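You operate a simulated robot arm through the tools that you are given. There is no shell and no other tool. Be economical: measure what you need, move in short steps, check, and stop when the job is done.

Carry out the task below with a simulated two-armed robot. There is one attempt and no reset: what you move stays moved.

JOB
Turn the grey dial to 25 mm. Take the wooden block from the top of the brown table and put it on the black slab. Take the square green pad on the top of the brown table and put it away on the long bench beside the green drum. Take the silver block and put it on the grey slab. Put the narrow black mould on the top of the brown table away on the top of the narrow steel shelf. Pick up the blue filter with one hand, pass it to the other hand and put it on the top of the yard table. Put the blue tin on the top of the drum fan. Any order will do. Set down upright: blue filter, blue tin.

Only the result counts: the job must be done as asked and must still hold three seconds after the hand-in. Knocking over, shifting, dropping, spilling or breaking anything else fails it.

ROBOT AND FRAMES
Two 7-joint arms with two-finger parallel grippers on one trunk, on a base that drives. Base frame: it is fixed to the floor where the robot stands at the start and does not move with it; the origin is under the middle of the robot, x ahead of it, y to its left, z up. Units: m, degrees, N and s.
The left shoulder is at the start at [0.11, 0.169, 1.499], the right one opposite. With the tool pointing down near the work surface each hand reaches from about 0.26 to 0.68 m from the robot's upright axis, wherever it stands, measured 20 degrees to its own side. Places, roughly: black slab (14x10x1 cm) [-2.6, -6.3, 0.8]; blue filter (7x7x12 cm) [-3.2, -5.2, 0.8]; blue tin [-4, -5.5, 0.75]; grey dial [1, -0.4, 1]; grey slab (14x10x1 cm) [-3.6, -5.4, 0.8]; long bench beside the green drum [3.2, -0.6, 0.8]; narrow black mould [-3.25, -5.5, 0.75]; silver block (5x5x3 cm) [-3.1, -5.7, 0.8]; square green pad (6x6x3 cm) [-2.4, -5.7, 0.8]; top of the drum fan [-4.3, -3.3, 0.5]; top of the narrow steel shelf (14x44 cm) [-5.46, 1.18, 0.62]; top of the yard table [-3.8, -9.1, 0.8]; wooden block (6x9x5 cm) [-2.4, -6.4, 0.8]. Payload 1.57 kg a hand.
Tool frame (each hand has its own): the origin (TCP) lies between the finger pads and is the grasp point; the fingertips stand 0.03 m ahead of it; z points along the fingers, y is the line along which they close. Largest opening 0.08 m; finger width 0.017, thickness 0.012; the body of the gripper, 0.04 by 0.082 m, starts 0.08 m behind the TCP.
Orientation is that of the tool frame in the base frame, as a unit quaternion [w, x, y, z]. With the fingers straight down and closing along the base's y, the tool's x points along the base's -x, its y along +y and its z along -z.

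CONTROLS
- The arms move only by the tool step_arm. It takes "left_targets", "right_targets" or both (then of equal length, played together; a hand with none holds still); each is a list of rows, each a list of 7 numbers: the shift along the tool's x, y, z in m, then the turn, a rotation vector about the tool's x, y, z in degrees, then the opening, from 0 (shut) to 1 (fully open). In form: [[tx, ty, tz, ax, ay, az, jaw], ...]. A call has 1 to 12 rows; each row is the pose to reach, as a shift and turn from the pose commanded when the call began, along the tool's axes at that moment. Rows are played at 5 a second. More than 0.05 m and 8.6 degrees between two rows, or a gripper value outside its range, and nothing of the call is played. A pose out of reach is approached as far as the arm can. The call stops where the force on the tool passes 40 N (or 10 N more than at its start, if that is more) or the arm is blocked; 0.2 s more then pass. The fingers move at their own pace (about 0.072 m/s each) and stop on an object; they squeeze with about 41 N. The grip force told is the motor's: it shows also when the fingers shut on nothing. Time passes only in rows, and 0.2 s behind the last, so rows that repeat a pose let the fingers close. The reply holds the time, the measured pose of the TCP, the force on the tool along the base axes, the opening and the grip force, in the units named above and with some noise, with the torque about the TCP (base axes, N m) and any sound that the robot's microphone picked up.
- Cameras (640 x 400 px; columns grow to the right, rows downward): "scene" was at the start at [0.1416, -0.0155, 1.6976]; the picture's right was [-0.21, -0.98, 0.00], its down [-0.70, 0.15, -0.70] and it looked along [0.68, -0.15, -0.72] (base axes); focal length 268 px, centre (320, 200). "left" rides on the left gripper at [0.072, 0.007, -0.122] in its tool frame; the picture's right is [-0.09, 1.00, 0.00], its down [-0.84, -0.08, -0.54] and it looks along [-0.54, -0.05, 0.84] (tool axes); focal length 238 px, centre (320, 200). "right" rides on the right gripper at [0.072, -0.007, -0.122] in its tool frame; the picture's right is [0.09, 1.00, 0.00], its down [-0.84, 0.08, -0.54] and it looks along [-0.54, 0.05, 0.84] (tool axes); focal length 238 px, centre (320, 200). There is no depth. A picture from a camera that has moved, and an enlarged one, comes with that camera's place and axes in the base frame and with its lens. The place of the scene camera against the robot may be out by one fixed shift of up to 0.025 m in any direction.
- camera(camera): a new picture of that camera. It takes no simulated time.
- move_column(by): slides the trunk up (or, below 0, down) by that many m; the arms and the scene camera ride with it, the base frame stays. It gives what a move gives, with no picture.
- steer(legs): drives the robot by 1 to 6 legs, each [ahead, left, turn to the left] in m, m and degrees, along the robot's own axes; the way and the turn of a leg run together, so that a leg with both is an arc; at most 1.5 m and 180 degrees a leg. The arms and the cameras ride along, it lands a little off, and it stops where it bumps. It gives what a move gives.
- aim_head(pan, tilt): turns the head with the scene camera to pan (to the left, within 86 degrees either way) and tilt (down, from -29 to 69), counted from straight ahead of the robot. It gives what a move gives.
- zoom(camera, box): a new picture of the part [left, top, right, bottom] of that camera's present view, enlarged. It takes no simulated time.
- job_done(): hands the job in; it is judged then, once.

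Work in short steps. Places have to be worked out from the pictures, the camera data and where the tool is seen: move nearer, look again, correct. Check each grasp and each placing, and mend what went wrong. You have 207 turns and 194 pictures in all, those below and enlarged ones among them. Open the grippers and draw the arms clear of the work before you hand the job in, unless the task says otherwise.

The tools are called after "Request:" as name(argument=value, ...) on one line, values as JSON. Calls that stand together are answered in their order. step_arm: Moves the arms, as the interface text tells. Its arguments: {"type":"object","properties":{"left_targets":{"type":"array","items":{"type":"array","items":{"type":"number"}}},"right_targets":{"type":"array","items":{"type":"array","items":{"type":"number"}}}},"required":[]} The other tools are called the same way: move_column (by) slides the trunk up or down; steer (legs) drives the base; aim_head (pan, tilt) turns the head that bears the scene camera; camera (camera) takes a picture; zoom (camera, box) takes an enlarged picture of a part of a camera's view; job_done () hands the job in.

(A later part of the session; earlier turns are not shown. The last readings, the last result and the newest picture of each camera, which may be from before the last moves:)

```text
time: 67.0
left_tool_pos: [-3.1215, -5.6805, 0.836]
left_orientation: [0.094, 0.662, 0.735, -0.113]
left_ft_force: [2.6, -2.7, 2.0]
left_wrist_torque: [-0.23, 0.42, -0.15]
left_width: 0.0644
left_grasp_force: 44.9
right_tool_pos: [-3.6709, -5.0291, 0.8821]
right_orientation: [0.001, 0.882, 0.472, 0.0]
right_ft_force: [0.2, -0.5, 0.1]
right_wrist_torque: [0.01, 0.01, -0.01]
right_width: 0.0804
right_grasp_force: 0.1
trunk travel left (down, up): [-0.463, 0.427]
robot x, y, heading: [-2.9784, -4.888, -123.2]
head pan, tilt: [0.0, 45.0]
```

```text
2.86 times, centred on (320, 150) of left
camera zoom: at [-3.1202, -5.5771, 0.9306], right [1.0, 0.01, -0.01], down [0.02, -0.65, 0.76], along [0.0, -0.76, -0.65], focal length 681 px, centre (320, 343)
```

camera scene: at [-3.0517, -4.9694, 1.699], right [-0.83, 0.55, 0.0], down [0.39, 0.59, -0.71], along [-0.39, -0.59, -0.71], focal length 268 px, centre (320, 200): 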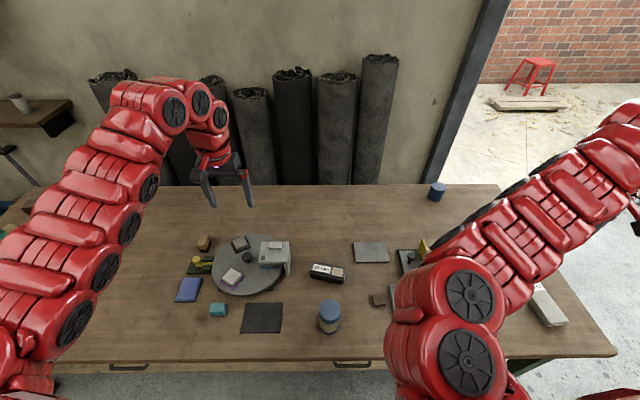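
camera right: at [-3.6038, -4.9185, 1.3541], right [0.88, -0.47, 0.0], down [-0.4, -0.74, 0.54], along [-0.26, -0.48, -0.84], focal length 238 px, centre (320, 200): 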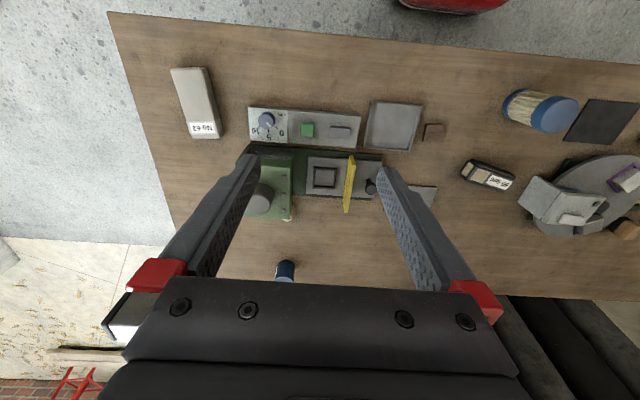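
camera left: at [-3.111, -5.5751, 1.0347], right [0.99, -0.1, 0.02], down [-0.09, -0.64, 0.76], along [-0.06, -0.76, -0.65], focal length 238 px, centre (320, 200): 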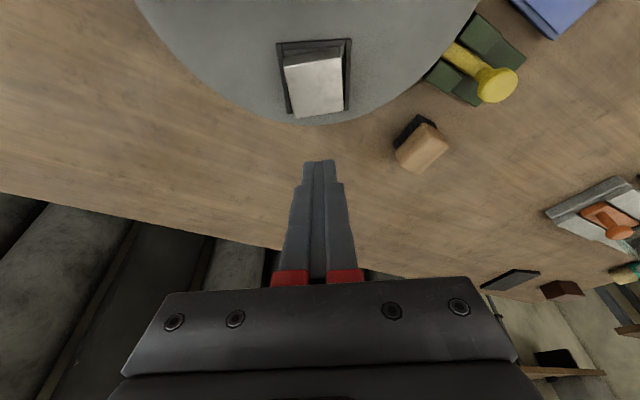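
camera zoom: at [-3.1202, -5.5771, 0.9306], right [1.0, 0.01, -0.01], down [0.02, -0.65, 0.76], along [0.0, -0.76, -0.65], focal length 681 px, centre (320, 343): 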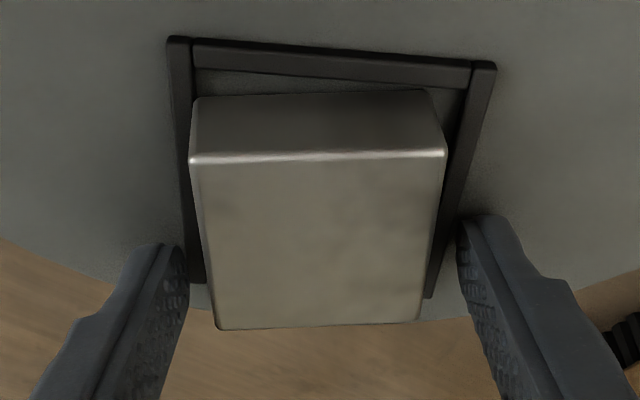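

The fingers still meet the rim at this height; a vertical tool would give more overlap just above it. I release, rise, drive 5 cm nearer and set the tool upright.

Request:
step_arm(left_targets=[[0, 0, 0, 0, 0, 0, 1], [0, 0, 0, 0, 0, 0, 1], [-0.0138, 0, -0.048, 0, 0, 0, 1], [-0.0207, 0, -0.072, 0, 0, 0, 1]])

Request:
steer(legs=[[0.05, 0, 0]])

Request:
step_arm(left_targets=[[0.015, 0, 0, 0, 5, 0, 1], [0.03, 0, 0, 0, 10, 0, 1], [0.04, 0, 0, 0, 15.5, 0, 1]])

Request:
camera(camera="left")

```text
time: 68.0
left_tool_pos: [-3.1184, -5.6777, 0.909]
left_orientation: [0.094, 0.662, 0.736, -0.11]
left_ft_force: [0.0, -0.8, -0.7]
left_wrist_torque: [-0.02, -0.02, 0.0]
left_width: 0.0801
left_grasp_force: 0.3
right_tool_pos: [-3.6702, -5.0288, 0.8822]
right_orientation: [0.0, 0.881, 0.472, 0.001]
right_ft_force: [-0.1, 0.3, 0.2]
right_wrist_torque: [0.0, 0.04, -0.03]
right_width: 0.0799
right_grasp_force: 0.0
trunk travel left (down, up): [-0.463, 0.427]
robot x, y, heading: [-2.9766, -4.8859, -123.4]
head pan, tilt: [0.0, 45.0]
```

```text
time: 69.0
left_tool_pos: [-3.1455, -5.7205, 0.9096]
left_orientation: [0.094, 0.662, 0.735, -0.111]
left_ft_force: [0.6, 1.4, -0.4]
left_wrist_torque: [0.02, 0.0, -0.02]
left_width: 0.0802
left_grasp_force: 0.0
right_tool_pos: [-3.6981, -5.0705, 0.8824]
right_orientation: [0.0, 0.881, 0.472, 0.001]
right_ft_force: [-0.6, -0.4, 0.2]
right_wrist_torque: [0.02, 0.01, -0.01]
right_width: 0.0802
right_grasp_force: 0.1
trunk travel left (down, up): [-0.463, 0.427]
robot x, y, heading: [-3.0028, -4.9237, -123.6]
head pan, tilt: [0.0, 45.0]
```

```text
time: 69.8
left_tool_pos: [-3.1465, -5.6797, 0.8992]
left_orientation: [-0.008, 0.67, 0.742, -0.021]
left_ft_force: [0.1, 0.1, 0.3]
left_wrist_torque: [0.01, 0.0, -0.02]
left_width: 0.0798
left_grasp_force: 0.2
right_tool_pos: [-3.697, -5.0707, 0.8824]
right_orientation: [0.001, 0.881, 0.473, 0.0]
right_ft_force: [0.3, 0.4, 0.0]
right_wrist_torque: [-0.03, -0.02, 0.02]
right_width: 0.0799
right_grasp_force: 0.1
trunk travel left (down, up): [-0.463, 0.427]
robot x, y, heading: [-3.0039, -4.9279, -123.9]
head pan, tilt: [0.0, 45.0]
```

```text
162 pictures are left
camera left: at [-3.1433, -5.6056, 1.0181], right [1.0, 0.01, -0.04], down [0.03, -0.83, 0.56], along [-0.03, -0.56, -0.83], focal length 238 px, centre (320, 200)
```

left: 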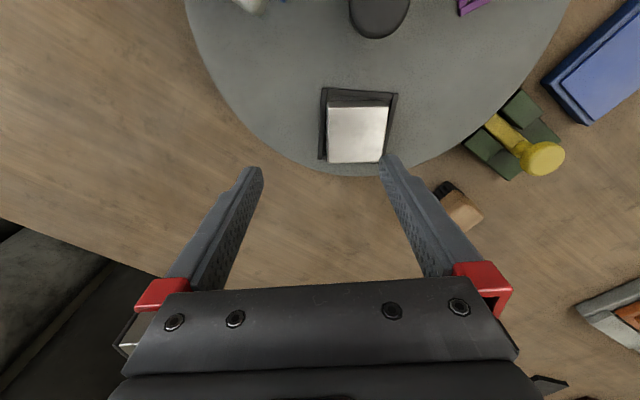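

Drove without a bump and the tool is upright. I correct the small wrist roll, centre on the block and descend to z≈0.8375 before closing.

Request:
step_arm(left_targets=[[0.001, 0.014, 0.01, -2.3, 0, 0, 1], [0.0016, 0.0238, 0.03, -2.3, 0, 0, 1], [0.0016, 0.0238, 0.052, -2.3, 0, 0, 1], [0.0016, 0.0238, 0.0605, -2.3, 0, 0, 1], [0.0016, 0.0238, 0.0605, -2.3, 0, 0, 1]])

Request:
zoom(camera="left", box=[220, 80, 420, 220])

```text
time: 71.0
left_tool_pos: [-3.1272, -5.6786, 0.8379]
left_orientation: [0.007, 0.67, 0.742, -0.006]
left_ft_force: [0.2, 0.5, 1.2]
left_wrist_torque: [0.02, 0.03, 0.01]
left_width: 0.0799
left_grasp_force: 0.1
right_tool_pos: [-3.6972, -5.0712, 0.8823]
right_orientation: [0.0, 0.881, 0.472, -0.001]
right_ft_force: [-0.3, 0.8, -0.2]
right_wrist_torque: [0.01, 0.02, 0.01]
right_width: 0.08
right_grasp_force: 0.0
trunk travel left (down, up): [-0.463, 0.427]
robot x, y, heading: [-3.0042, -4.924, -123.6]
head pan, tilt: [0.0, 45.0]
```

```text
2.86 times, centred on (320, 150) of left
camera zoom: at [-3.1281, -5.605, 0.9575], right [1.0, 0.01, 0.0], down [0.01, -0.83, 0.56], along [0.01, -0.56, -0.83], focal length 681 px, centre (320, 343)
```

zoom: 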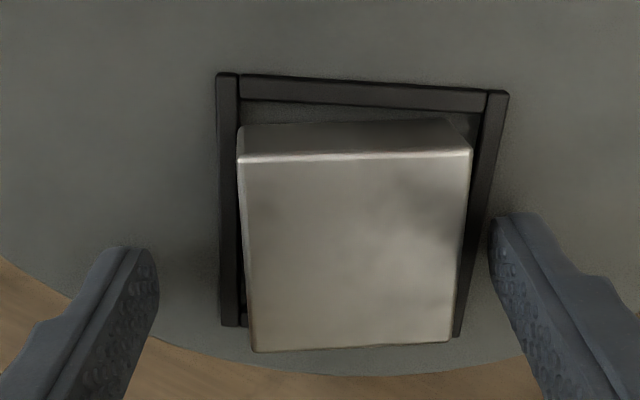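

I centre another 6 mm to the right, then close with a slow lift.

Request:
step_arm(left_targets=[[0, 0.0065, 0.0, 0, 0, 0, 1], [0, 0.0065, 0.0, 0, 0, 0, 0], [0, 0.0065, 0.0, 0, 0, 0, 0], [0, 0.0065, 0.0, 0, 0, 0, 0], [0, 0.0065, 0.0, 0, 0, 0, 0]])

```text
time: 72.2
left_tool_pos: [-3.1207, -5.6786, 0.8384]
left_orientation: [0.008, 0.67, 0.742, -0.005]
left_ft_force: [1.6, -1.7, 3.8]
left_wrist_torque: [-0.06, 0.24, -0.25]
left_width: 0.0479
left_grasp_force: 40.9
right_tool_pos: [-3.695, -5.0703, 0.8825]
right_orientation: [0.0, 0.881, 0.472, 0.0]
right_ft_force: [-0.3, 0.5, 0.0]
right_wrist_torque: [-0.04, -0.02, 0.01]
right_width: 0.0799
right_grasp_force: 0.1
trunk travel left (down, up): [-0.463, 0.427]
robot x, y, heading: [-3.0054, -4.9242, -123.1]
head pan, tilt: [0.0, 45.0]
```

Request:
step_arm(left_targets=[[0, 0, -0.004, 0, 0, 0, 0], [0, 0, -0.01, 0, 0, 0, 0], [0, 0, -0.018, 0, 0, 0, 0], [0, 0, -0.03, 0, 0, 0, 0], [0, 0, -0.045, 0, 0, 0, 0], [0, 0, -0.065, 0, 0, 0, 0]])

Request:
camera(camera="left")

```text
time: 73.6
left_tool_pos: [-3.1207, -5.6759, 0.9029]
left_orientation: [0.007, 0.671, 0.742, -0.005]
left_ft_force: [0.7, 1.1, -3.9]
left_wrist_torque: [-0.04, 0.02, 0.02]
left_width: 0.0476
left_grasp_force: 41.1
right_tool_pos: [-3.6976, -5.0704, 0.8825]
right_orientation: [0.0, 0.881, 0.472, 0.001]
right_ft_force: [0.8, 0.8, 0.0]
right_wrist_torque: [-0.04, 0.01, 0.0]
right_width: 0.0798
right_grasp_force: 0.0
trunk travel left (down, up): [-0.463, 0.427]
robot x, y, heading: [-3.0029, -4.9243, -123.5]
head pan, tilt: [0.0, 45.0]
```

```text
160 pictures are left
camera left: at [-3.1209, -5.6029, 1.0225], right [1.0, 0.01, 0.0], down [0.0, -0.83, 0.56], along [0.01, -0.56, -0.83], focal length 238 px, centre (320, 200)
```

left: 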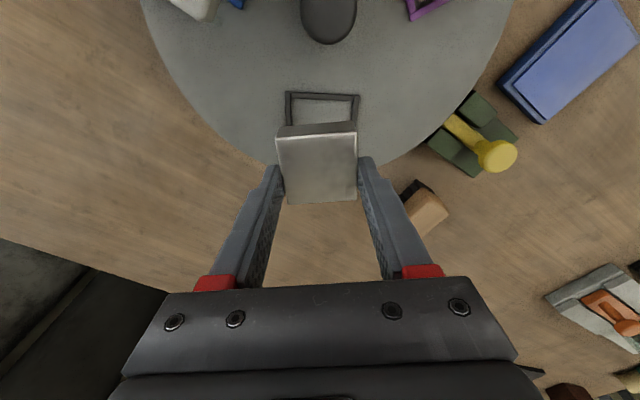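

The block is held. I raise the trunk a little for clearance and drive 0.45 m right so the left hand comes over the grey slab.

Request:
move_column(by=0.08)

Request:
steer(legs=[[0, -0.48, 0]])

Request:
camera(camera="left")

```text
time: 74.7
left_tool_pos: [-3.1214, -5.6773, 0.9813]
left_orientation: [0.007, 0.671, 0.742, -0.006]
left_ft_force: [-0.3, -0.2, -2.9]
left_wrist_torque: [-0.01, -0.01, 0.02]
left_width: 0.0474
left_grasp_force: 41.0
right_tool_pos: [-3.6975, -5.07, 0.9621]
right_orientation: [-0.001, 0.881, 0.473, 0.001]
right_ft_force: [-0.3, 0.0, 0.2]
right_wrist_torque: [0.03, -0.02, 0.01]
right_width: 0.0801
right_grasp_force: 0.1
trunk travel left (down, up): [-0.543, 0.347]
robot x, y, heading: [-3.0035, -4.9242, -123.5]
head pan, tilt: [0.0, 45.0]
```

```text
time: 77.5
left_tool_pos: [-3.515, -5.4161, 0.9818]
left_orientation: [0.008, 0.67, 0.742, -0.006]
left_ft_force: [-0.1, 0.7, -3.2]
left_wrist_torque: [-0.02, -0.03, 0.03]
left_width: 0.0476
left_grasp_force: 40.9
right_tool_pos: [-4.0913, -4.8088, 0.961]
right_orientation: [0.0, 0.881, 0.473, 0.0]
right_ft_force: [0.7, -0.3, 0.3]
right_wrist_torque: [-0.01, 0.0, -0.02]
right_width: 0.0798
right_grasp_force: 0.1
trunk travel left (down, up): [-0.543, 0.347]
robot x, y, heading: [-3.3987, -4.6618, -123.9]
head pan, tilt: [0.0, 45.0]
```

```text
159 pictures are left
camera left: at [-3.5155, -5.3422, 1.1022], right [1.0, 0.01, 0.0], down [0.0, -0.83, 0.56], along [0.01, -0.56, -0.83], focal length 238 px, centre (320, 200)
```

left: 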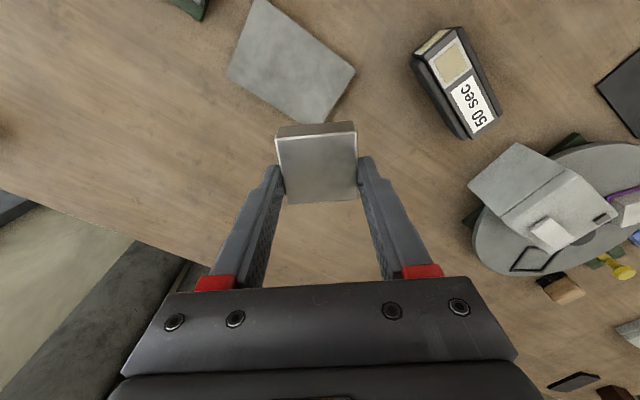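

The slab's centre is at about (−3.55,−5.39). I move over it and descend most of the way.

Request:
step_arm(left_targets=[[0.015, -0.016, 0, 0, 0, 0, 0], [0.0294, -0.032, 0, 0, 0, 0, 0], [0.0294, -0.032, 0.045, 0, 0, 0, 0], [0.0294, -0.032, 0.09, 0, 0, 0, 0], [0.0294, -0.032, 0.13, 0, 0, 0, 0], [0.0294, -0.032, 0.15, 0, 0, 0, 0], [0.0294, -0.032, 0.15, 0, 0, 0, 0]])

Request:
camera(camera="left")

```text
time: 79.2
left_tool_pos: [-3.5504, -5.3912, 0.83]
left_orientation: [0.007, 0.67, 0.742, -0.005]
left_ft_force: [0.2, -1.3, -3.8]
left_wrist_torque: [-0.05, 0.01, 0.01]
left_width: 0.0476
left_grasp_force: 41.5
right_tool_pos: [-4.0911, -4.8095, 0.962]
right_orientation: [0.0, 0.881, 0.473, 0.001]
right_ft_force: [-0.1, -0.5, 0.1]
right_wrist_torque: [-0.01, -0.03, 0.0]
right_width: 0.08
right_grasp_force: 0.1
trunk travel left (down, up): [-0.543, 0.347]
robot x, y, heading: [-3.4013, -4.6669, -123.6]
head pan, tilt: [0.0, 45.0]
```

```text
158 pictures are left
camera left: at [-3.5495, -5.3168, 0.9508], right [1.0, 0.01, 0.0], down [0.0, -0.83, 0.56], along [0.01, -0.56, -0.83], focal length 238 px, centre (320, 200)
```

left: 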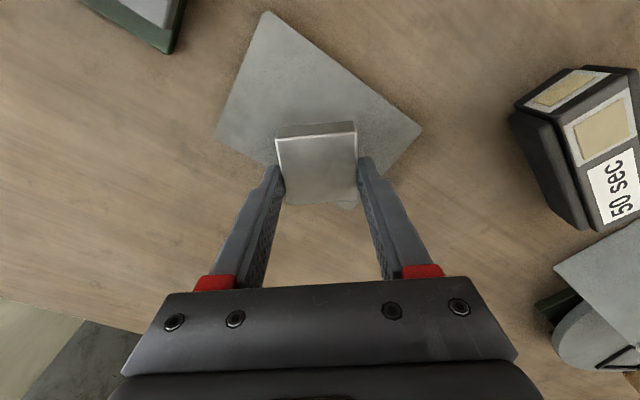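

Nudge 14 mm toward the slab centre and lower slowly to contact.

Request:
step_arm(left_targets=[[0.014, 0, 0.0, 0, 0, 0, 0], [0.014, 0, 0.01, 0, 0, 0, 0], [0.014, 0, 0.014, 0, 0, 0, 0], [0.014, 0, 0.017, 0, 0, 0, 0], [0.014, 0, 0.019, 0, 0, 0, 0]])

```text
time: 80.3
left_tool_pos: [-3.5508, -5.3787, 0.8129]
left_orientation: [0.008, 0.671, 0.742, -0.006]
left_ft_force: [-0.1, -0.6, -3.3]
left_wrist_torque: [-0.01, 0.01, -0.01]
left_width: 0.0478
left_grasp_force: 41.3
right_tool_pos: [-4.0916, -4.8104, 0.9619]
right_orientation: [0.0, 0.881, 0.473, 0.0]
right_ft_force: [0.1, -0.6, -0.6]
right_wrist_torque: [-0.04, 0.02, 0.0]
right_width: 0.08
right_grasp_force: 0.1
trunk travel left (down, up): [-0.543, 0.347]
robot x, y, heading: [-3.3974, -4.6645, -123.4]
head pan, tilt: [0.0, 45.0]
```

Still free; I continue down in 2 mm steps.

Request:
step_arm(left_targets=[[0, 0, 0.002, 0, 0, 0, 0], [0, 0, 0.004, 0, 0, 0, 0], [0, 0, 0.006, 0, 0, 0, 0]])

Request:
zoom(camera="left", box=[180, 40, 440, 220])

```text
time: 81.2
left_tool_pos: [-3.55, -5.3786, 0.8057]
left_orientation: [0.008, 0.671, 0.742, -0.006]
left_ft_force: [-0.7, -0.6, -3.6]
left_wrist_torque: [-0.03, 0.0, 0.0]
left_width: 0.0475
left_grasp_force: 41.6
right_tool_pos: [-4.0926, -4.8083, 0.9629]
right_orientation: [0.0, 0.881, 0.473, 0.0]
right_ft_force: [-0.2, 0.5, 0.2]
right_wrist_torque: [0.0, -0.01, 0.0]
right_width: 0.0801
right_grasp_force: 0.1
trunk travel left (down, up): [-0.543, 0.347]
robot x, y, heading: [-3.3978, -4.6651, -123.4]
head pan, tilt: [0.0, 45.0]
```

```text
2.22 times, centred on (310, 130) of left
camera zoom: at [-3.5509, -5.3052, 0.9264], right [1.0, 0.01, 0.0], down [0.0, -0.83, 0.56], along [0.01, -0.56, -0.83], focal length 530 px, centre (342, 356)
```

zoom: 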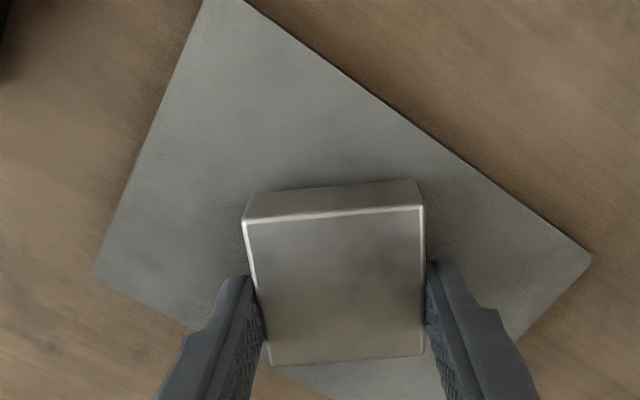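

The block is centred on the slab. Continue lowering to contact.

Request:
step_arm(left_targets=[[0, 0, 0.002, 0, 0, 0, 0], [0, 0, 0.004, 0, 0, 0, 0], [0, 0, 0.006, 0, 0, 0, 0]])

```text
time: 82.0
left_tool_pos: [-3.5511, -5.3784, 0.8037]
left_orientation: [0.009, 0.67, 0.743, -0.008]
left_ft_force: [-0.8, -0.9, 16.1]
left_wrist_torque: [-0.4, -0.29, 0.02]
left_width: 0.0477
left_grasp_force: 41.0
right_tool_pos: [-4.0909, -4.8073, 0.9644]
right_orientation: [0.001, 0.881, 0.473, 0.0]
right_ft_force: [-0.3, 0.4, -0.6]
right_wrist_torque: [0.01, 0.03, -0.01]
right_width: 0.0799
right_grasp_force: 0.0
trunk travel left (down, up): [-0.543, 0.347]
robot x, y, heading: [-3.4005, -4.6653, -123.4]
head pan, tilt: [0.0, 45.0]
```

Contact at 16 N. I release and rise.

Request:
step_arm(left_targets=[[0, 0, -0.003, 0, 0, 0, 0], [0, 0, -0.003, 0, 0, 0, 1], [0, 0, -0.003, 0, 0, 0, 1], [0, 0, -0.03, 0, 0, 0, 1], [0, 0, -0.07, 0, 0, 0, 1], [0, 0, -0.115, 0, 0, 0, 1], [0, 0, -0.16, 0, 0, 0, 1]])

Request:
camera(camera="left")

Request:
camera(camera="right")

```text
time: 83.5
left_tool_pos: [-3.5513, -5.3742, 0.9617]
left_orientation: [0.008, 0.671, 0.741, -0.006]
left_ft_force: [-0.3, 1.4, -0.4]
left_wrist_torque: [-0.03, 0.01, 0.03]
left_width: 0.0798
left_grasp_force: 0.1
right_tool_pos: [-4.092, -4.808, 0.9624]
right_orientation: [0.0, 0.881, 0.472, 0.0]
right_ft_force: [-0.1, -0.1, 0.8]
right_wrist_torque: [-0.03, -0.05, -0.01]
right_width: 0.08
right_grasp_force: 0.0
trunk travel left (down, up): [-0.543, 0.347]
robot x, y, heading: [-3.4001, -4.6687, -123.6]
head pan, tilt: [0.0, 45.0]
```

```text
156 pictures are left
camera left: at [-3.5512, -5.3005, 1.0803], right [1.0, 0.01, 0.0], down [0.0, -0.83, 0.56], along [0.01, -0.56, -0.83], focal length 238 px, centre (320, 200)
```

left: 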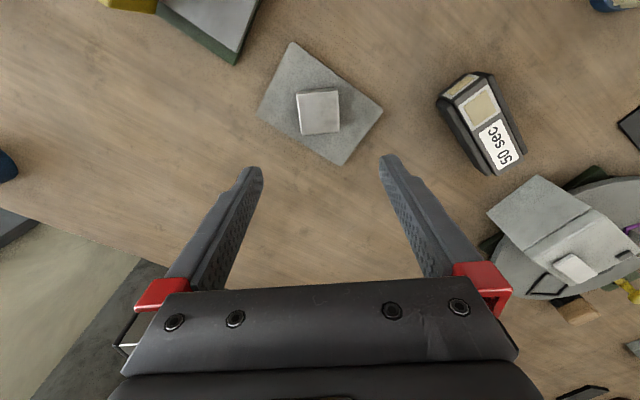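

```text
155 pictures are left
camera right: at [-4.0571, -4.7455, 1.084], right [0.88, -0.47, 0.0], down [-0.4, -0.74, 0.54], along [-0.26, -0.48, -0.84], focal length 238 px, centre (320, 200)
```

right: 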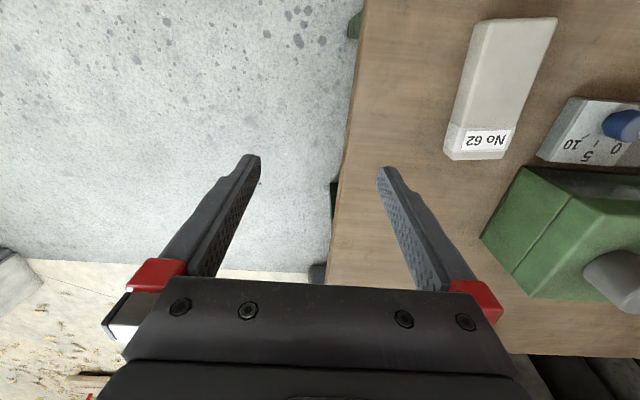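

The silver block is placed. Next is the filter, standing near the table's front edge at about (−3.245,−5.238): the right hand will pick it tilted 45° and the left hand will take it from above. I raise the trunk and drive 0.65 m left.

Request:
move_column(by=0.1)

Request:
steer(legs=[[0, 0.65, 0]])

Request:
camera(camera="right")

Request:
camera(camera="left")

```text
time: 84.9
left_tool_pos: [-3.5512, -5.3751, 1.0604]
left_orientation: [0.007, 0.671, 0.742, -0.005]
left_ft_force: [0.2, 0.5, -0.8]
left_wrist_torque: [0.01, 0.0, 0.0]
left_width: 0.08
left_grasp_force: 0.0
right_tool_pos: [-4.0908, -4.8073, 1.062]
right_orientation: [0.0, 0.881, 0.473, 0.0]
right_ft_force: [0.0, 0.2, 0.0]
right_wrist_torque: [0.02, 0.02, -0.02]
right_width: 0.0799
right_grasp_force: 0.1
trunk travel left (down, up): [-0.643, 0.247]
robot x, y, heading: [-3.3972, -4.664, -123.5]
head pan, tilt: [0.0, 45.0]
```

```text
time: 88.5
left_tool_pos: [-3.0128, -5.7357, 1.0585]
left_orientation: [0.007, 0.673, 0.74, -0.006]
left_ft_force: [0.1, 0.3, -0.1]
left_wrist_torque: [0.01, -0.01, 0.0]
left_width: 0.0799
left_grasp_force: 0.1
right_tool_pos: [-3.5495, -5.1652, 1.0626]
right_orientation: [0.0, 0.882, 0.47, 0.0]
right_ft_force: [0.2, 0.6, 0.6]
right_wrist_torque: [-0.02, -0.01, -0.01]
right_width: 0.08
right_grasp_force: 0.0
trunk travel left (down, up): [-0.643, 0.247]
robot x, y, heading: [-2.8549, -5.0273, -123.9]
head pan, tilt: [0.0, 45.0]
```

```text
154 pictures are left
camera right: at [-3.5156, -5.1039, 1.184], right [0.88, -0.48, 0.0], down [-0.4, -0.74, 0.54], along [-0.26, -0.48, -0.84], focal length 238 px, centre (320, 200)
```

right: 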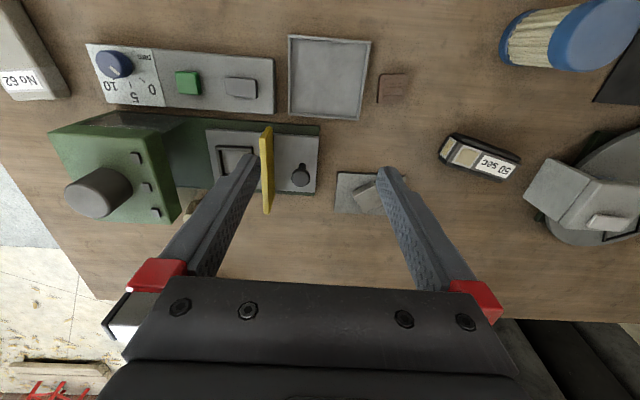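

```text
153 pictures are left
camera left: at [-3.0128, -5.6622, 1.1796], right [1.0, 0.0, 0.0], down [0.0, -0.83, 0.56], along [0.0, -0.56, -0.83], focal length 238 px, centre (320, 200)
```

left: 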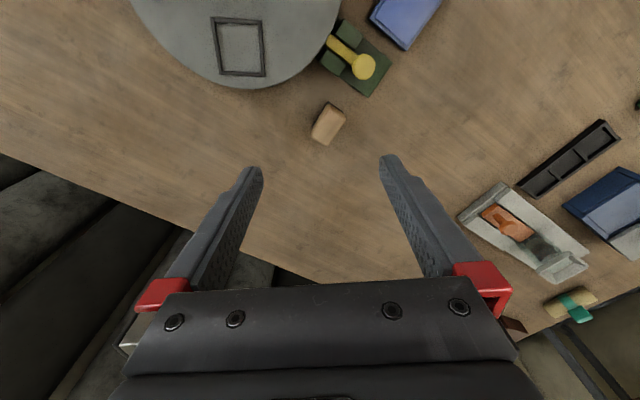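

The right hand must turn so that it closes along the robot's forward axis: I yaw +90° in place at a safe height.

Request:
step_arm(right_targets=[[0.005, 0, 0, 0, 0, 8.2, 1], [0.01, 0, 0, 0, 0, 16.4, 1], [0.02, 0, 0, 0, 0, 24.6, 1], [0.03, 0, 0, 0, 0, 32.8, 1], [0.04, 0, 0, 0, 0, 41, 1], [0.05, 0, 0, 0, 0, 49.2, 1], [0.06, 0, 0, 0, 0, 57.4, 1], [0.07, 0, 0, 0, 0, 65.6, 1], [0.08, 0, 0, 0, 0, 73.8, 1], [0.09, 0, 0, 0, 0, 82, 1], [0.1, 0, 0, 0, 0, 90, 1]])

```text
time: 90.9
left_tool_pos: [-3.0131, -5.7345, 1.0602]
left_orientation: [0.009, 0.673, 0.74, -0.005]
left_ft_force: [-0.3, 0.0, 0.8]
left_wrist_torque: [-0.05, -0.03, -0.06]
left_width: 0.08
left_grasp_force: 0.0
right_tool_pos: [-3.5836, -5.0815, 1.0685]
right_orientation: [0.0, 0.957, -0.291, 0.0]
right_ft_force: [-0.5, 0.9, -0.6]
right_wrist_torque: [-0.02, -0.04, 0.01]
right_width: 0.0802
right_grasp_force: 0.1
right hand out of reach, approached as far as the arm can: row 1, 2, 3, 4, 5, 6, 7, 8, 9, 10, 11
trunk travel left (down, up): [-0.643, 0.247]
robot x, y, heading: [-2.8549, -5.0264, -123.7]
head pan, tilt: [0.0, 45.0]
```

Yaw worked. Now tilt the right tool by +65° so it points down-left.

Request:
step_arm(right_targets=[[0.01, 0, 0, 0, 8.2, 0, 1], [0.02, 0, 0, 0, 16.4, 0, 1], [0.03, 0, 0.01, 0, 24.6, 0, 1], [0.04, 0, 0.02, 0, 32.8, 0, 1], [0.05, 0, 0.03, 0, 41, 0, 1], [0.06, 0, 0.04, 0, 49.2, 0, 1], [0.07, 0, 0.05, 0, 57.4, 0, 1], [0.08, 0, 0.06, 0, 65, 0, 1]])

Request:
camera(camera="right")

Request:
camera(camera="scene")

```text
time: 92.7
left_tool_pos: [-3.0121, -5.731, 1.0631]
left_orientation: [0.01, 0.673, 0.74, -0.008]
left_ft_force: [-0.6, 2.2, 0.9]
left_wrist_torque: [-0.16, -0.02, 0.0]
left_width: 0.0797
left_grasp_force: 0.2
right_tool_pos: [-3.4723, -5.1127, 0.9852]
right_orientation: [0.165, 0.842, -0.265, 0.441]
right_ft_force: [4.0, -4.5, -0.4]
right_wrist_torque: [0.27, 0.07, 0.26]
right_width: 0.08
right_grasp_force: 0.0
right hand out of reach, approached as far as the arm can: row 1, 2, 3, 4, 5, 6, 7, 8
trunk travel left (down, up): [-0.643, 0.247]
robot x, y, heading: [-2.8563, -5.0295, -124.0]
head pan, tilt: [0.0, 45.0]
```

```text
152 pictures are left
camera right: at [-3.5147, -5.0678, 1.1131], right [-0.55, -0.83, 0.12], down [-0.79, 0.47, -0.39], along [0.27, -0.31, -0.91], focal length 238 px, centre (320, 200)
```

right: 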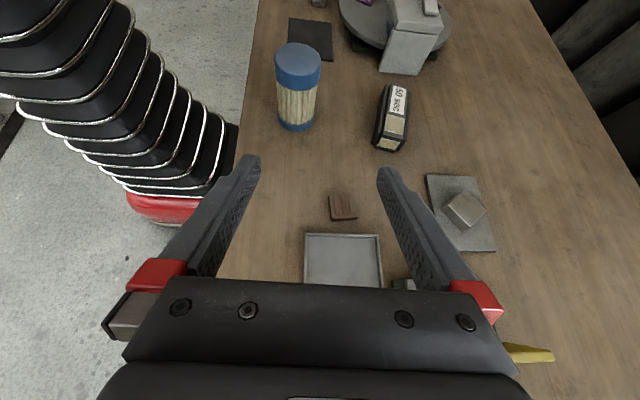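

```text
151 pictures are left
camera scene: at [-2.9636, -5.1519, 1.5297], right [-0.83, 0.56, 0.0], down [0.39, 0.58, -0.71], along [-0.39, -0.59, -0.7], focal length 268 px, centre (320, 200)
```

scene: 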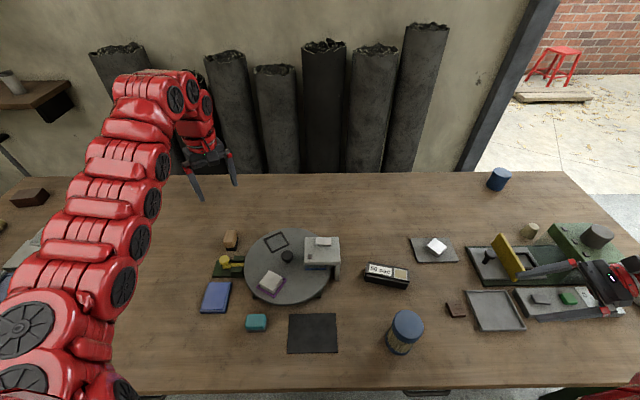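

Tilt reached about 56° and the filter sits right along the tool axis. I align sideways and advance part way, then check.

Request:
step_arm(right_targets=[[-0.004, -0.012, 0.03, 0, 0, 0, 1], [-0.008, -0.024, 0.06, 0, 0, 0, 1], [-0.013, -0.036, 0.1, 0, 0, 0, 1], [-0.013, -0.036, 0.14, 0, 0, 0, 1], [-0.013, -0.036, 0.17, 0, 0, 0, 1]])

Request:
camera(camera="right")

```text
time: 93.9
left_tool_pos: [-3.0134, -5.737, 1.0566]
left_orientation: [0.007, 0.674, 0.739, -0.004]
left_ft_force: [-0.2, -0.3, -1.1]
left_wrist_torque: [0.06, -0.03, -0.01]
left_width: 0.0799
left_grasp_force: 0.1
right_tool_pos: [-3.3514, -5.1692, 0.8636]
right_orientation: [0.152, 0.846, -0.261, 0.44]
right_ft_force: [-0.4, -0.2, -0.4]
right_wrist_torque: [-0.02, -0.03, 0.01]
right_width: 0.0799
right_grasp_force: 0.2
right hand out of reach, approached as far as the arm can: row 4, 5
trunk travel left (down, up): [-0.643, 0.247]
robot x, y, heading: [-2.8587, -5.0271, -124.0]
head pan, tilt: [0.0, 45.0]
```

```text
150 pictures are left
camera right: at [-3.3954, -5.1283, 0.9913], right [-0.53, -0.84, 0.1], down [-0.8, 0.46, -0.38], along [0.27, -0.28, -0.92], focal length 238 px, centre (320, 200)
```

right: 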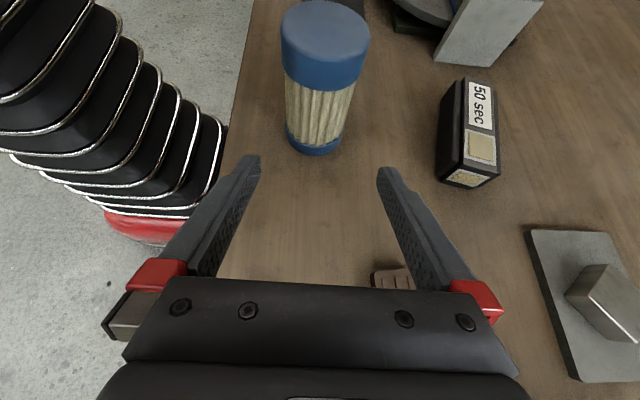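

On axis with the filter. I continue in along the tool axis in smaller steps.

Request:
step_arm(right_targets=[[0.005, 0, 0.03, 0, 0, 0, 1], [0.01, 0, 0.06, 0, 0, 0, 1], [0.015, 0, 0.09, 0, 0, 0, 1]])

Request:
camera(camera="right")

```text
time: 94.7
left_tool_pos: [-3.0121, -5.7335, 1.06]
left_orientation: [0.008, 0.673, 0.74, -0.006]
left_ft_force: [-1.4, -0.2, -1.0]
left_wrist_torque: [0.02, 0.01, 0.01]
left_width: 0.0801
left_grasp_force: 0.2
right_tool_pos: [-3.3298, -5.2146, 0.8469]
right_orientation: [0.153, 0.846, -0.26, 0.441]
right_ft_force: [0.1, 0.4, 0.1]
right_wrist_torque: [0.01, -0.01, 0.0]
right_width: 0.08
right_grasp_force: 0.0
right hand out of reach, approached as far as the arm can: row 1, 2, 3
trunk travel left (down, up): [-0.643, 0.247]
robot x, y, heading: [-2.8546, -5.0272, -123.9]
head pan, tilt: [0.0, 45.0]
```

```text
149 pictures are left
camera right: at [-3.3734, -5.1723, 0.9735], right [-0.53, -0.84, 0.1], down [-0.8, 0.45, -0.38], along [0.27, -0.29, -0.92], focal length 238 px, centre (320, 200)
```

right: 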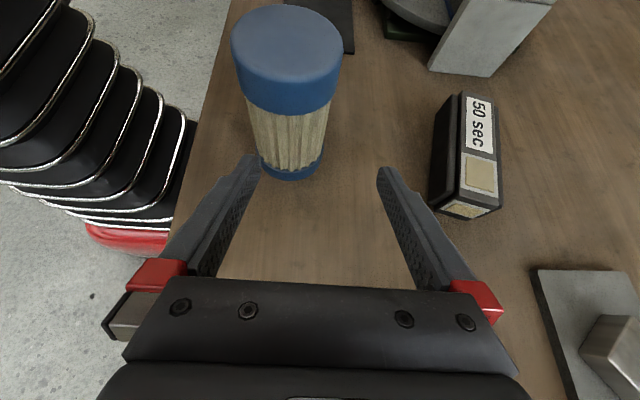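

The arm slides along its limit, so I use the base instead: back 22 mm, lower 50 mm, and then check before moving left onto the filter.

Request:
steer(legs=[[-0.022, 0, 0]])

Request:
move_column(by=-0.05)

Request:
camera(camera="right")

```text
time: 95.5
left_tool_pos: [-3.0016, -5.719, 1.0575]
left_orientation: [0.007, 0.673, 0.74, -0.004]
left_ft_force: [0.1, -0.4, 0.0]
left_wrist_torque: [0.01, 0.0, 0.03]
left_width: 0.0802
left_grasp_force: 0.0
right_tool_pos: [-3.3186, -5.1971, 0.8448]
right_orientation: [0.151, 0.846, -0.259, 0.442]
right_ft_force: [0.5, 0.5, -0.5]
right_wrist_torque: [-0.03, 0.01, 0.01]
right_width: 0.0802
right_grasp_force: 0.0
trunk travel left (down, up): [-0.643, 0.247]
robot x, y, heading: [-2.8436, -5.0085, -124.0]
head pan, tilt: [0.0, 45.0]
```

```text
time: 96.4
left_tool_pos: [-3.0015, -5.7168, 1.0091]
left_orientation: [0.008, 0.673, 0.74, -0.006]
left_ft_force: [-0.7, 0.4, -0.7]
left_wrist_torque: [-0.01, 0.02, 0.0]
left_width: 0.0802
left_grasp_force: 0.0
right_tool_pos: [-3.3186, -5.1969, 0.7964]
right_orientation: [0.152, 0.846, -0.259, 0.441]
right_ft_force: [0.1, -0.2, 0.2]
right_wrist_torque: [0.0, -0.06, -0.01]
right_width: 0.08
right_grasp_force: 0.1
trunk travel left (down, up): [-0.593, 0.297]
robot x, y, heading: [-2.8484, -5.0126, -124.1]
head pan, tilt: [0.0, 45.0]
```

```text
148 pictures are left
camera right: at [-3.3616, -5.1549, 0.9234], right [-0.53, -0.84, 0.1], down [-0.8, 0.45, -0.38], along [0.27, -0.29, -0.92], focal length 238 px, centre (320, 200)
```

right: 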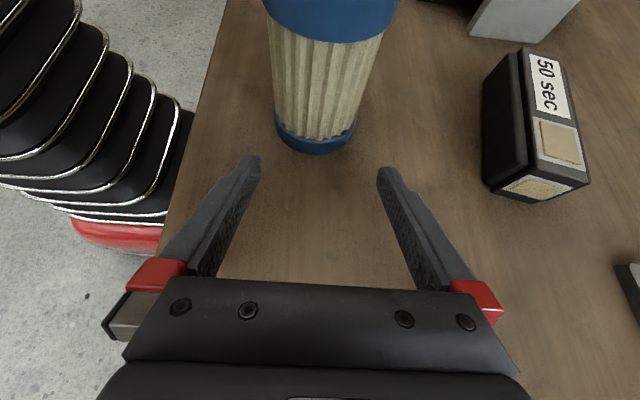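

The filter is centred between the fingers (offset about 2 mm). I drive left 5 cm, then check before the rest.

Request:
steer(legs=[[-0.002, 0.05, 0]])

Request:
camera(camera="right")

```text
time: 97.3
left_tool_pos: [-2.9597, -5.7431, 1.0095]
left_orientation: [0.007, 0.673, 0.74, -0.005]
left_ft_force: [0.5, -0.9, 0.7]
left_wrist_torque: [0.04, 0.01, -0.01]
left_width: 0.0797
left_grasp_force: 0.0
right_tool_pos: [-3.276, -5.2209, 0.7963]
right_orientation: [0.152, 0.846, -0.259, 0.441]
right_ft_force: [1.0, 0.1, -0.5]
right_wrist_torque: [0.05, 0.0, 0.0]
right_width: 0.0799
right_grasp_force: 0.1
trunk travel left (down, up): [-0.593, 0.297]
robot x, y, heading: [-2.7996, -5.0343, -123.8]
head pan, tilt: [0.0, 45.0]
```

```text
147 pictures are left
camera right: at [-3.3193, -5.1804, 0.9236], right [-0.53, -0.84, 0.1], down [-0.8, 0.45, -0.38], along [0.27, -0.28, -0.92], focal length 238 px, centre (320, 200)
```

right: 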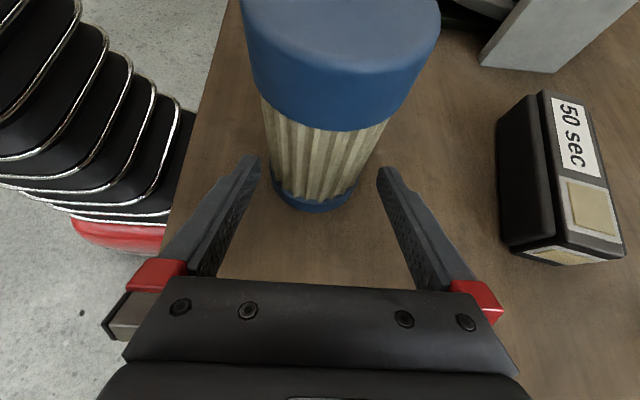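

Well centred. The remaining 35 mm.

Request:
steer(legs=[[0, 0.035, 0]])

Request:
camera(camera="right")

```text
time: 98.2
left_tool_pos: [-2.9315, -5.7632, 1.0096]
left_orientation: [0.007, 0.674, 0.739, -0.006]
left_ft_force: [-0.8, 0.7, -0.2]
left_wrist_torque: [0.04, 0.01, 0.03]
left_width: 0.0797
left_grasp_force: 0.0
right_tool_pos: [-3.2471, -5.2405, 0.7966]
right_orientation: [0.152, 0.846, -0.259, 0.441]
right_ft_force: [1.0, -0.4, 0.0]
right_wrist_torque: [-0.02, 0.03, 0.02]
right_width: 0.08
right_grasp_force: 0.0
trunk travel left (down, up): [-0.593, 0.297]
robot x, y, heading: [-2.7735, -5.0533, -123.8]
head pan, tilt: [0.0, 45.0]
```

```text
146 pictures are left
camera right: at [-3.2917, -5.1988, 0.9232], right [-0.53, -0.84, 0.1], down [-0.8, 0.46, -0.38], along [0.27, -0.29, -0.92], focal length 238 px, centre (320, 200)
```

right: 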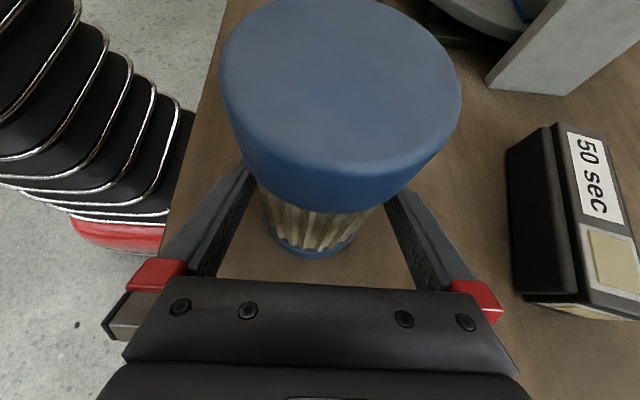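

Positioned around the filter. I close the right hand and lift with the column.

Request:
step_arm(right_targets=[[0, 0, 0, 0, 0, 0, 0.5], [0, 0, 0, 0, 0, 0, 0], [0, 0, 0, 0, 0, 0, 0], [0, 0, 0, 0, 0, 0, 0]])

Request:
move_column(by=0.09)

Request:
camera(camera="scene")

Request:
camera(camera="right")

```text
time: 99.2
left_tool_pos: [-2.9307, -5.7622, 1.0088]
left_orientation: [0.007, 0.674, 0.739, -0.006]
left_ft_force: [0.0, -0.5, 0.2]
left_wrist_torque: [-0.02, 0.02, 0.01]
left_width: 0.08
left_grasp_force: 0.1
right_tool_pos: [-3.2483, -5.241, 0.7967]
right_orientation: [0.153, 0.846, -0.259, 0.441]
right_ft_force: [-2.8, -1.4, 14.7]
right_wrist_torque: [0.52, -0.06, 0.09]
right_width: 0.0676
right_grasp_force: 41.4
trunk travel left (down, up): [-0.593, 0.297]
robot x, y, heading: [-2.7763, -5.0541, -124.0]
head pan, tilt: [0.0, 45.0]
```

```text
time: 100.5
left_tool_pos: [-2.9328, -5.7619, 1.0991]
left_orientation: [0.006, 0.674, 0.739, -0.006]
left_ft_force: [0.1, -0.2, 0.0]
left_wrist_torque: [-0.02, -0.01, 0.02]
left_width: 0.08
left_grasp_force: 0.0
right_tool_pos: [-3.2485, -5.242, 0.8847]
right_orientation: [0.152, 0.845, -0.26, 0.441]
right_ft_force: [1.4, -0.5, -3.3]
right_wrist_torque: [0.01, 0.02, 0.0]
right_width: 0.0675
right_grasp_force: 41.3
trunk travel left (down, up): [-0.683, 0.207]
robot x, y, heading: [-2.772, -5.0521, -123.8]
head pan, tilt: [0.0, 45.0]
```

```text
145 pictures are left
camera scene: at [-2.8821, -5.1864, 1.5688], right [-0.83, 0.56, 0.0], down [0.4, 0.59, -0.71], along [-0.39, -0.59, -0.71], focal length 268 px, centre (320, 200)
```

scene: 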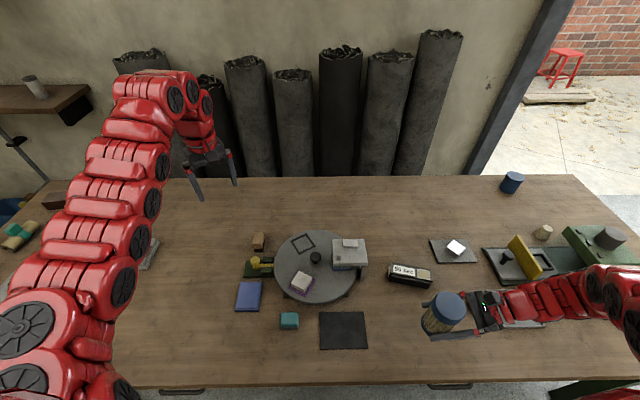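

```text
144 pictures are left
camera right: at [-3.2917, -5.1993, 1.0131], right [-0.53, -0.84, 0.1], down [-0.8, 0.46, -0.38], along [0.27, -0.29, -0.92], focal length 238 px, centre (320, 200)
```

right: 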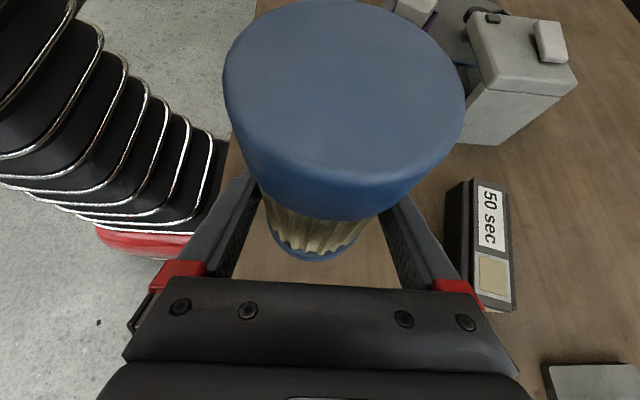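

The filter is held upright. I bring it 15 cm toward the robot's midline so the left hand can reach it.

Request:
step_arm(right_targets=[[0.019, 0, 0.027, 0, 0, 0, 0], [0.038, 0, 0.055, 0, 0, 0, 0], [0.057, 0, 0.082, 0, 0, 0, 0], [0.076, 0, 0.11, 0, 0, 0, 0], [0.0855, 0, 0.123, 0, 0, 0, 0]])

```text
time: 101.7
left_tool_pos: [-2.9314, -5.7626, 1.1008]
left_orientation: [0.007, 0.674, 0.739, -0.006]
left_ft_force: [0.2, 0.1, 0.0]
left_wrist_torque: [-0.02, -0.02, 0.01]
left_width: 0.0802
left_grasp_force: 0.2
right_tool_pos: [-3.2217, -5.3507, 0.8889]
right_orientation: [0.152, 0.846, -0.258, 0.441]
right_ft_force: [1.1, -0.3, -2.3]
right_wrist_torque: [-0.04, 0.0, 0.01]
right_width: 0.0676
right_grasp_force: 40.7
right hand out of reach, approached as far as the arm can: row 1, 2, 3, 4, 5
trunk travel left (down, up): [-0.683, 0.207]
robot x, y, heading: [-2.7742, -5.0579, -123.7]
head pan, tilt: [0.0, 45.0]
```

Right hand now holds the filter at about 0.49 m ahead, 0.21 m to the right. I yaw the left hand so that it will close along the forward axis with its camera on the left side.

Request:
step_arm(left_targets=[[0, 0, 0, 0, 0, 8.2, 1], [0, 0, 0, 0, 0, 16.4, 1], [0, 0, 0, 0, 0, 24.6, 1], [0, 0, 0, 0, 0, 32.8, 1], [0, 0, 0, 0, 0, 41, 1], [0, 0, 0, 0, 0, 49.2, 1], [0, 0, 0, 0, 0, 57.4, 1], [0, 0, 0, 0, 0, 65, 1]])

Request:
step_arm(left_targets=[[0, 0, 0, 0, 0, 8.2, 1], [0, 0, 0, 0, 0, 16.4, 1], [0, 0, 0, 0, 0, 24.6, 1], [0, 0, 0, 0, 0, 32.8, 1], [0, 0, 0, 0, 0, 41, 1], [0, 0, 0, 0, 0, 49.2, 1], [0, 0, 0, 0, 0, 57.4, 1], [0, 0, 0, 0, 0, 64, 1]])

Request:
camera(camera="left")

```text
time: 103.5
left_tool_pos: [-2.9318, -5.7637, 1.0983]
left_orientation: [0.009, 0.966, 0.26, 0.0]
left_ft_force: [-0.4, 0.0, -0.2]
left_wrist_torque: [0.03, 0.02, -0.02]
left_width: 0.0801
left_grasp_force: 0.0
right_tool_pos: [-3.2209, -5.3504, 0.8894]
right_orientation: [0.151, 0.845, -0.259, 0.442]
right_ft_force: [0.5, 0.4, -3.2]
right_wrist_torque: [-0.01, -0.01, -0.01]
right_width: 0.0678
right_grasp_force: 40.7
trunk travel left (down, up): [-0.683, 0.207]
robot x, y, heading: [-2.7716, -5.0538, -124.0]
head pan, tilt: [0.0, 45.0]
```

```text
time: 105.2
left_tool_pos: [-2.9322, -5.7624, 1.0989]
left_orientation: [0.008, 0.957, -0.291, 0.004]
left_ft_force: [0.4, -0.2, 0.0]
left_wrist_torque: [0.01, -0.01, 0.01]
left_width: 0.0798
left_grasp_force: 0.1
right_tool_pos: [-3.2223, -5.3524, 0.8904]
right_orientation: [0.152, 0.845, -0.26, 0.441]
right_ft_force: [-0.2, -0.2, -2.7]
right_wrist_torque: [0.03, -0.01, 0.0]
right_width: 0.0676
right_grasp_force: 41.1
trunk travel left (down, up): [-0.683, 0.207]
robot x, y, heading: [-2.7726, -5.0554, -123.8]
head pan, tilt: [0.0, 45.0]
```

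```text
143 pictures are left
camera left: at [-2.8754, -5.8071, 1.2215], right [-0.63, -0.78, 0.01], down [-0.65, 0.54, 0.53], along [-0.42, 0.33, -0.85], focal length 238 px, centre (320, 200)
```

left: 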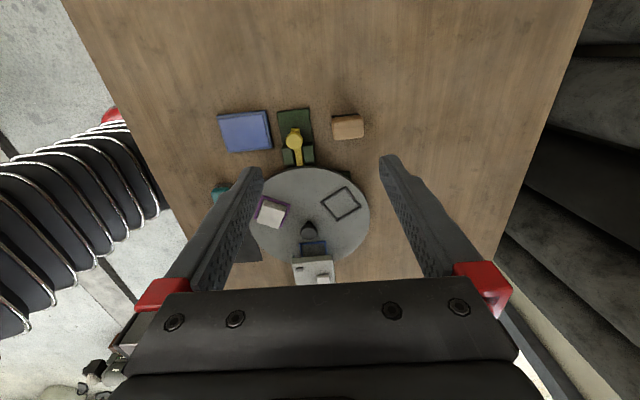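

Feasible. The filter's axis is at about (−3.225,−5.350), top at 0.958. I bring the left hand above it at a safe height.

Request:
step_arm(left_targets=[[-0.04, -0.015, 0, 0, 0, 0, 1], [-0.08, -0.03, 0, 0, 0, 0, 1], [-0.12, -0.045, 0, 0, 0, 0, 1], [-0.16, -0.06, 0, 0, 0, 0, 1], [-0.2, -0.075, 0, 0, 0, 0, 1], [-0.24, -0.09, 0, 0, 0, 0, 1], [-0.28, -0.105, 0, 0, 0, 0, 1], [-0.32, -0.12, 0, 0, 0, 0, 1], [-0.36, -0.136, 0, 0, 0, 0, 1], [-0.4, -0.152, 0, 0, 0, 0, 1], [-0.44, -0.168, 0, 0, 0, 0, 1], [-0.474, -0.181, 0, 0, 0, 0, 1]])

Request:
camera(camera="left")

Request:
camera(camera="scene")

```text
time: 107.8
left_tool_pos: [-3.2278, -5.3489, 1.0883]
left_orientation: [0.008, 0.957, -0.289, 0.005]
left_ft_force: [-0.4, -0.2, -0.8]
left_wrist_torque: [-0.03, -0.01, 0.01]
left_width: 0.08
left_grasp_force: 0.0
left hand out of reach, approached as far as the arm can: row 4, 5, 6, 7, 8, 9
right_tool_pos: [-3.2229, -5.3496, 0.8904]
right_orientation: [0.153, 0.845, -0.26, 0.442]
right_ft_force: [0.5, -0.2, -3.3]
right_wrist_torque: [-0.02, 0.0, 0.01]
right_width: 0.0677
right_grasp_force: 41.1
trunk travel left (down, up): [-0.683, 0.207]
robot x, y, heading: [-2.7749, -5.0546, -124.1]
head pan, tilt: [0.0, 45.0]
```

```text
142 pictures are left
camera left: at [-3.1718, -5.3926, 1.2113], right [-0.63, -0.78, 0.01], down [-0.66, 0.54, 0.53], along [-0.42, 0.32, -0.85], focal length 238 px, centre (320, 200)
```

left: 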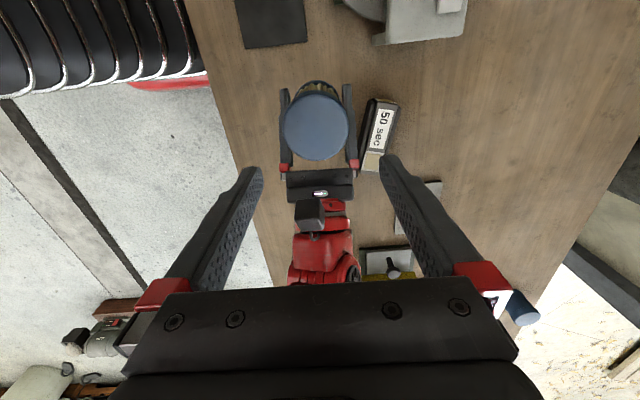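

```text
141 pictures are left
camera scene: at [-2.883, -5.1859, 1.5689], right [-0.83, 0.56, 0.0], down [0.4, 0.59, -0.71], along [-0.39, -0.59, -0.71], focal length 268 px, centre (320, 200)
```

scene: 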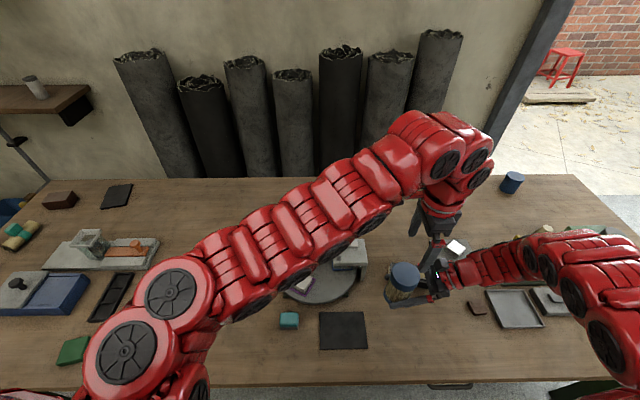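

Left hand is centred over the filter (within 5 mm). I descend in two stages.

Request:
step_arm(left_targets=[[0.004, 0.002, 0.03, 0, 0, 0, 1], [0.004, 0.002, 0.06, 0, 0, 0, 1], [0.004, 0.002, 0.09, 0, 0, 0, 1]])

Request:
camera(camera="left")

```text
time: 108.7
left_tool_pos: [-3.2219, -5.3541, 0.9975]
left_orientation: [0.008, 0.957, -0.29, 0.005]
left_ft_force: [-0.3, -0.2, 0.7]
left_wrist_torque: [0.01, 0.0, 0.0]
left_width: 0.0799
left_grasp_force: 0.0
right_tool_pos: [-3.2209, -5.3507, 0.8897]
right_orientation: [0.152, 0.845, -0.258, 0.442]
right_ft_force: [-0.3, 0.1, -3.3]
right_wrist_torque: [0.01, -0.05, 0.02]
right_width: 0.0677
right_grasp_force: 41.3
trunk travel left (down, up): [-0.683, 0.207]
robot x, y, heading: [-2.7766, -5.0548, -123.8]
head pan, tilt: [0.0, 45.0]
```

```text
140 pictures are left
camera left: at [-3.1663, -5.3986, 1.1202], right [-0.63, -0.78, 0.01], down [-0.66, 0.54, 0.53], along [-0.42, 0.33, -0.85], focal length 238 px, centre (320, 200)
```

left: 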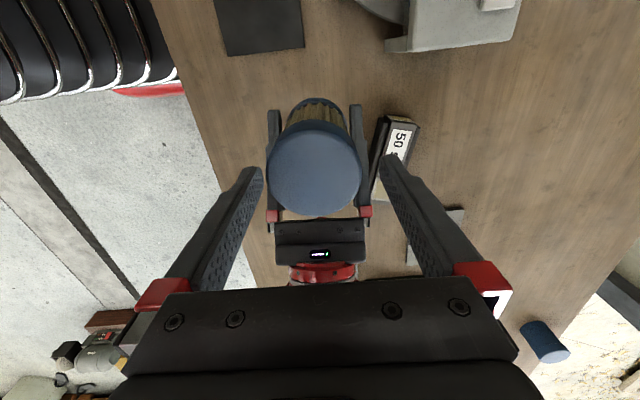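

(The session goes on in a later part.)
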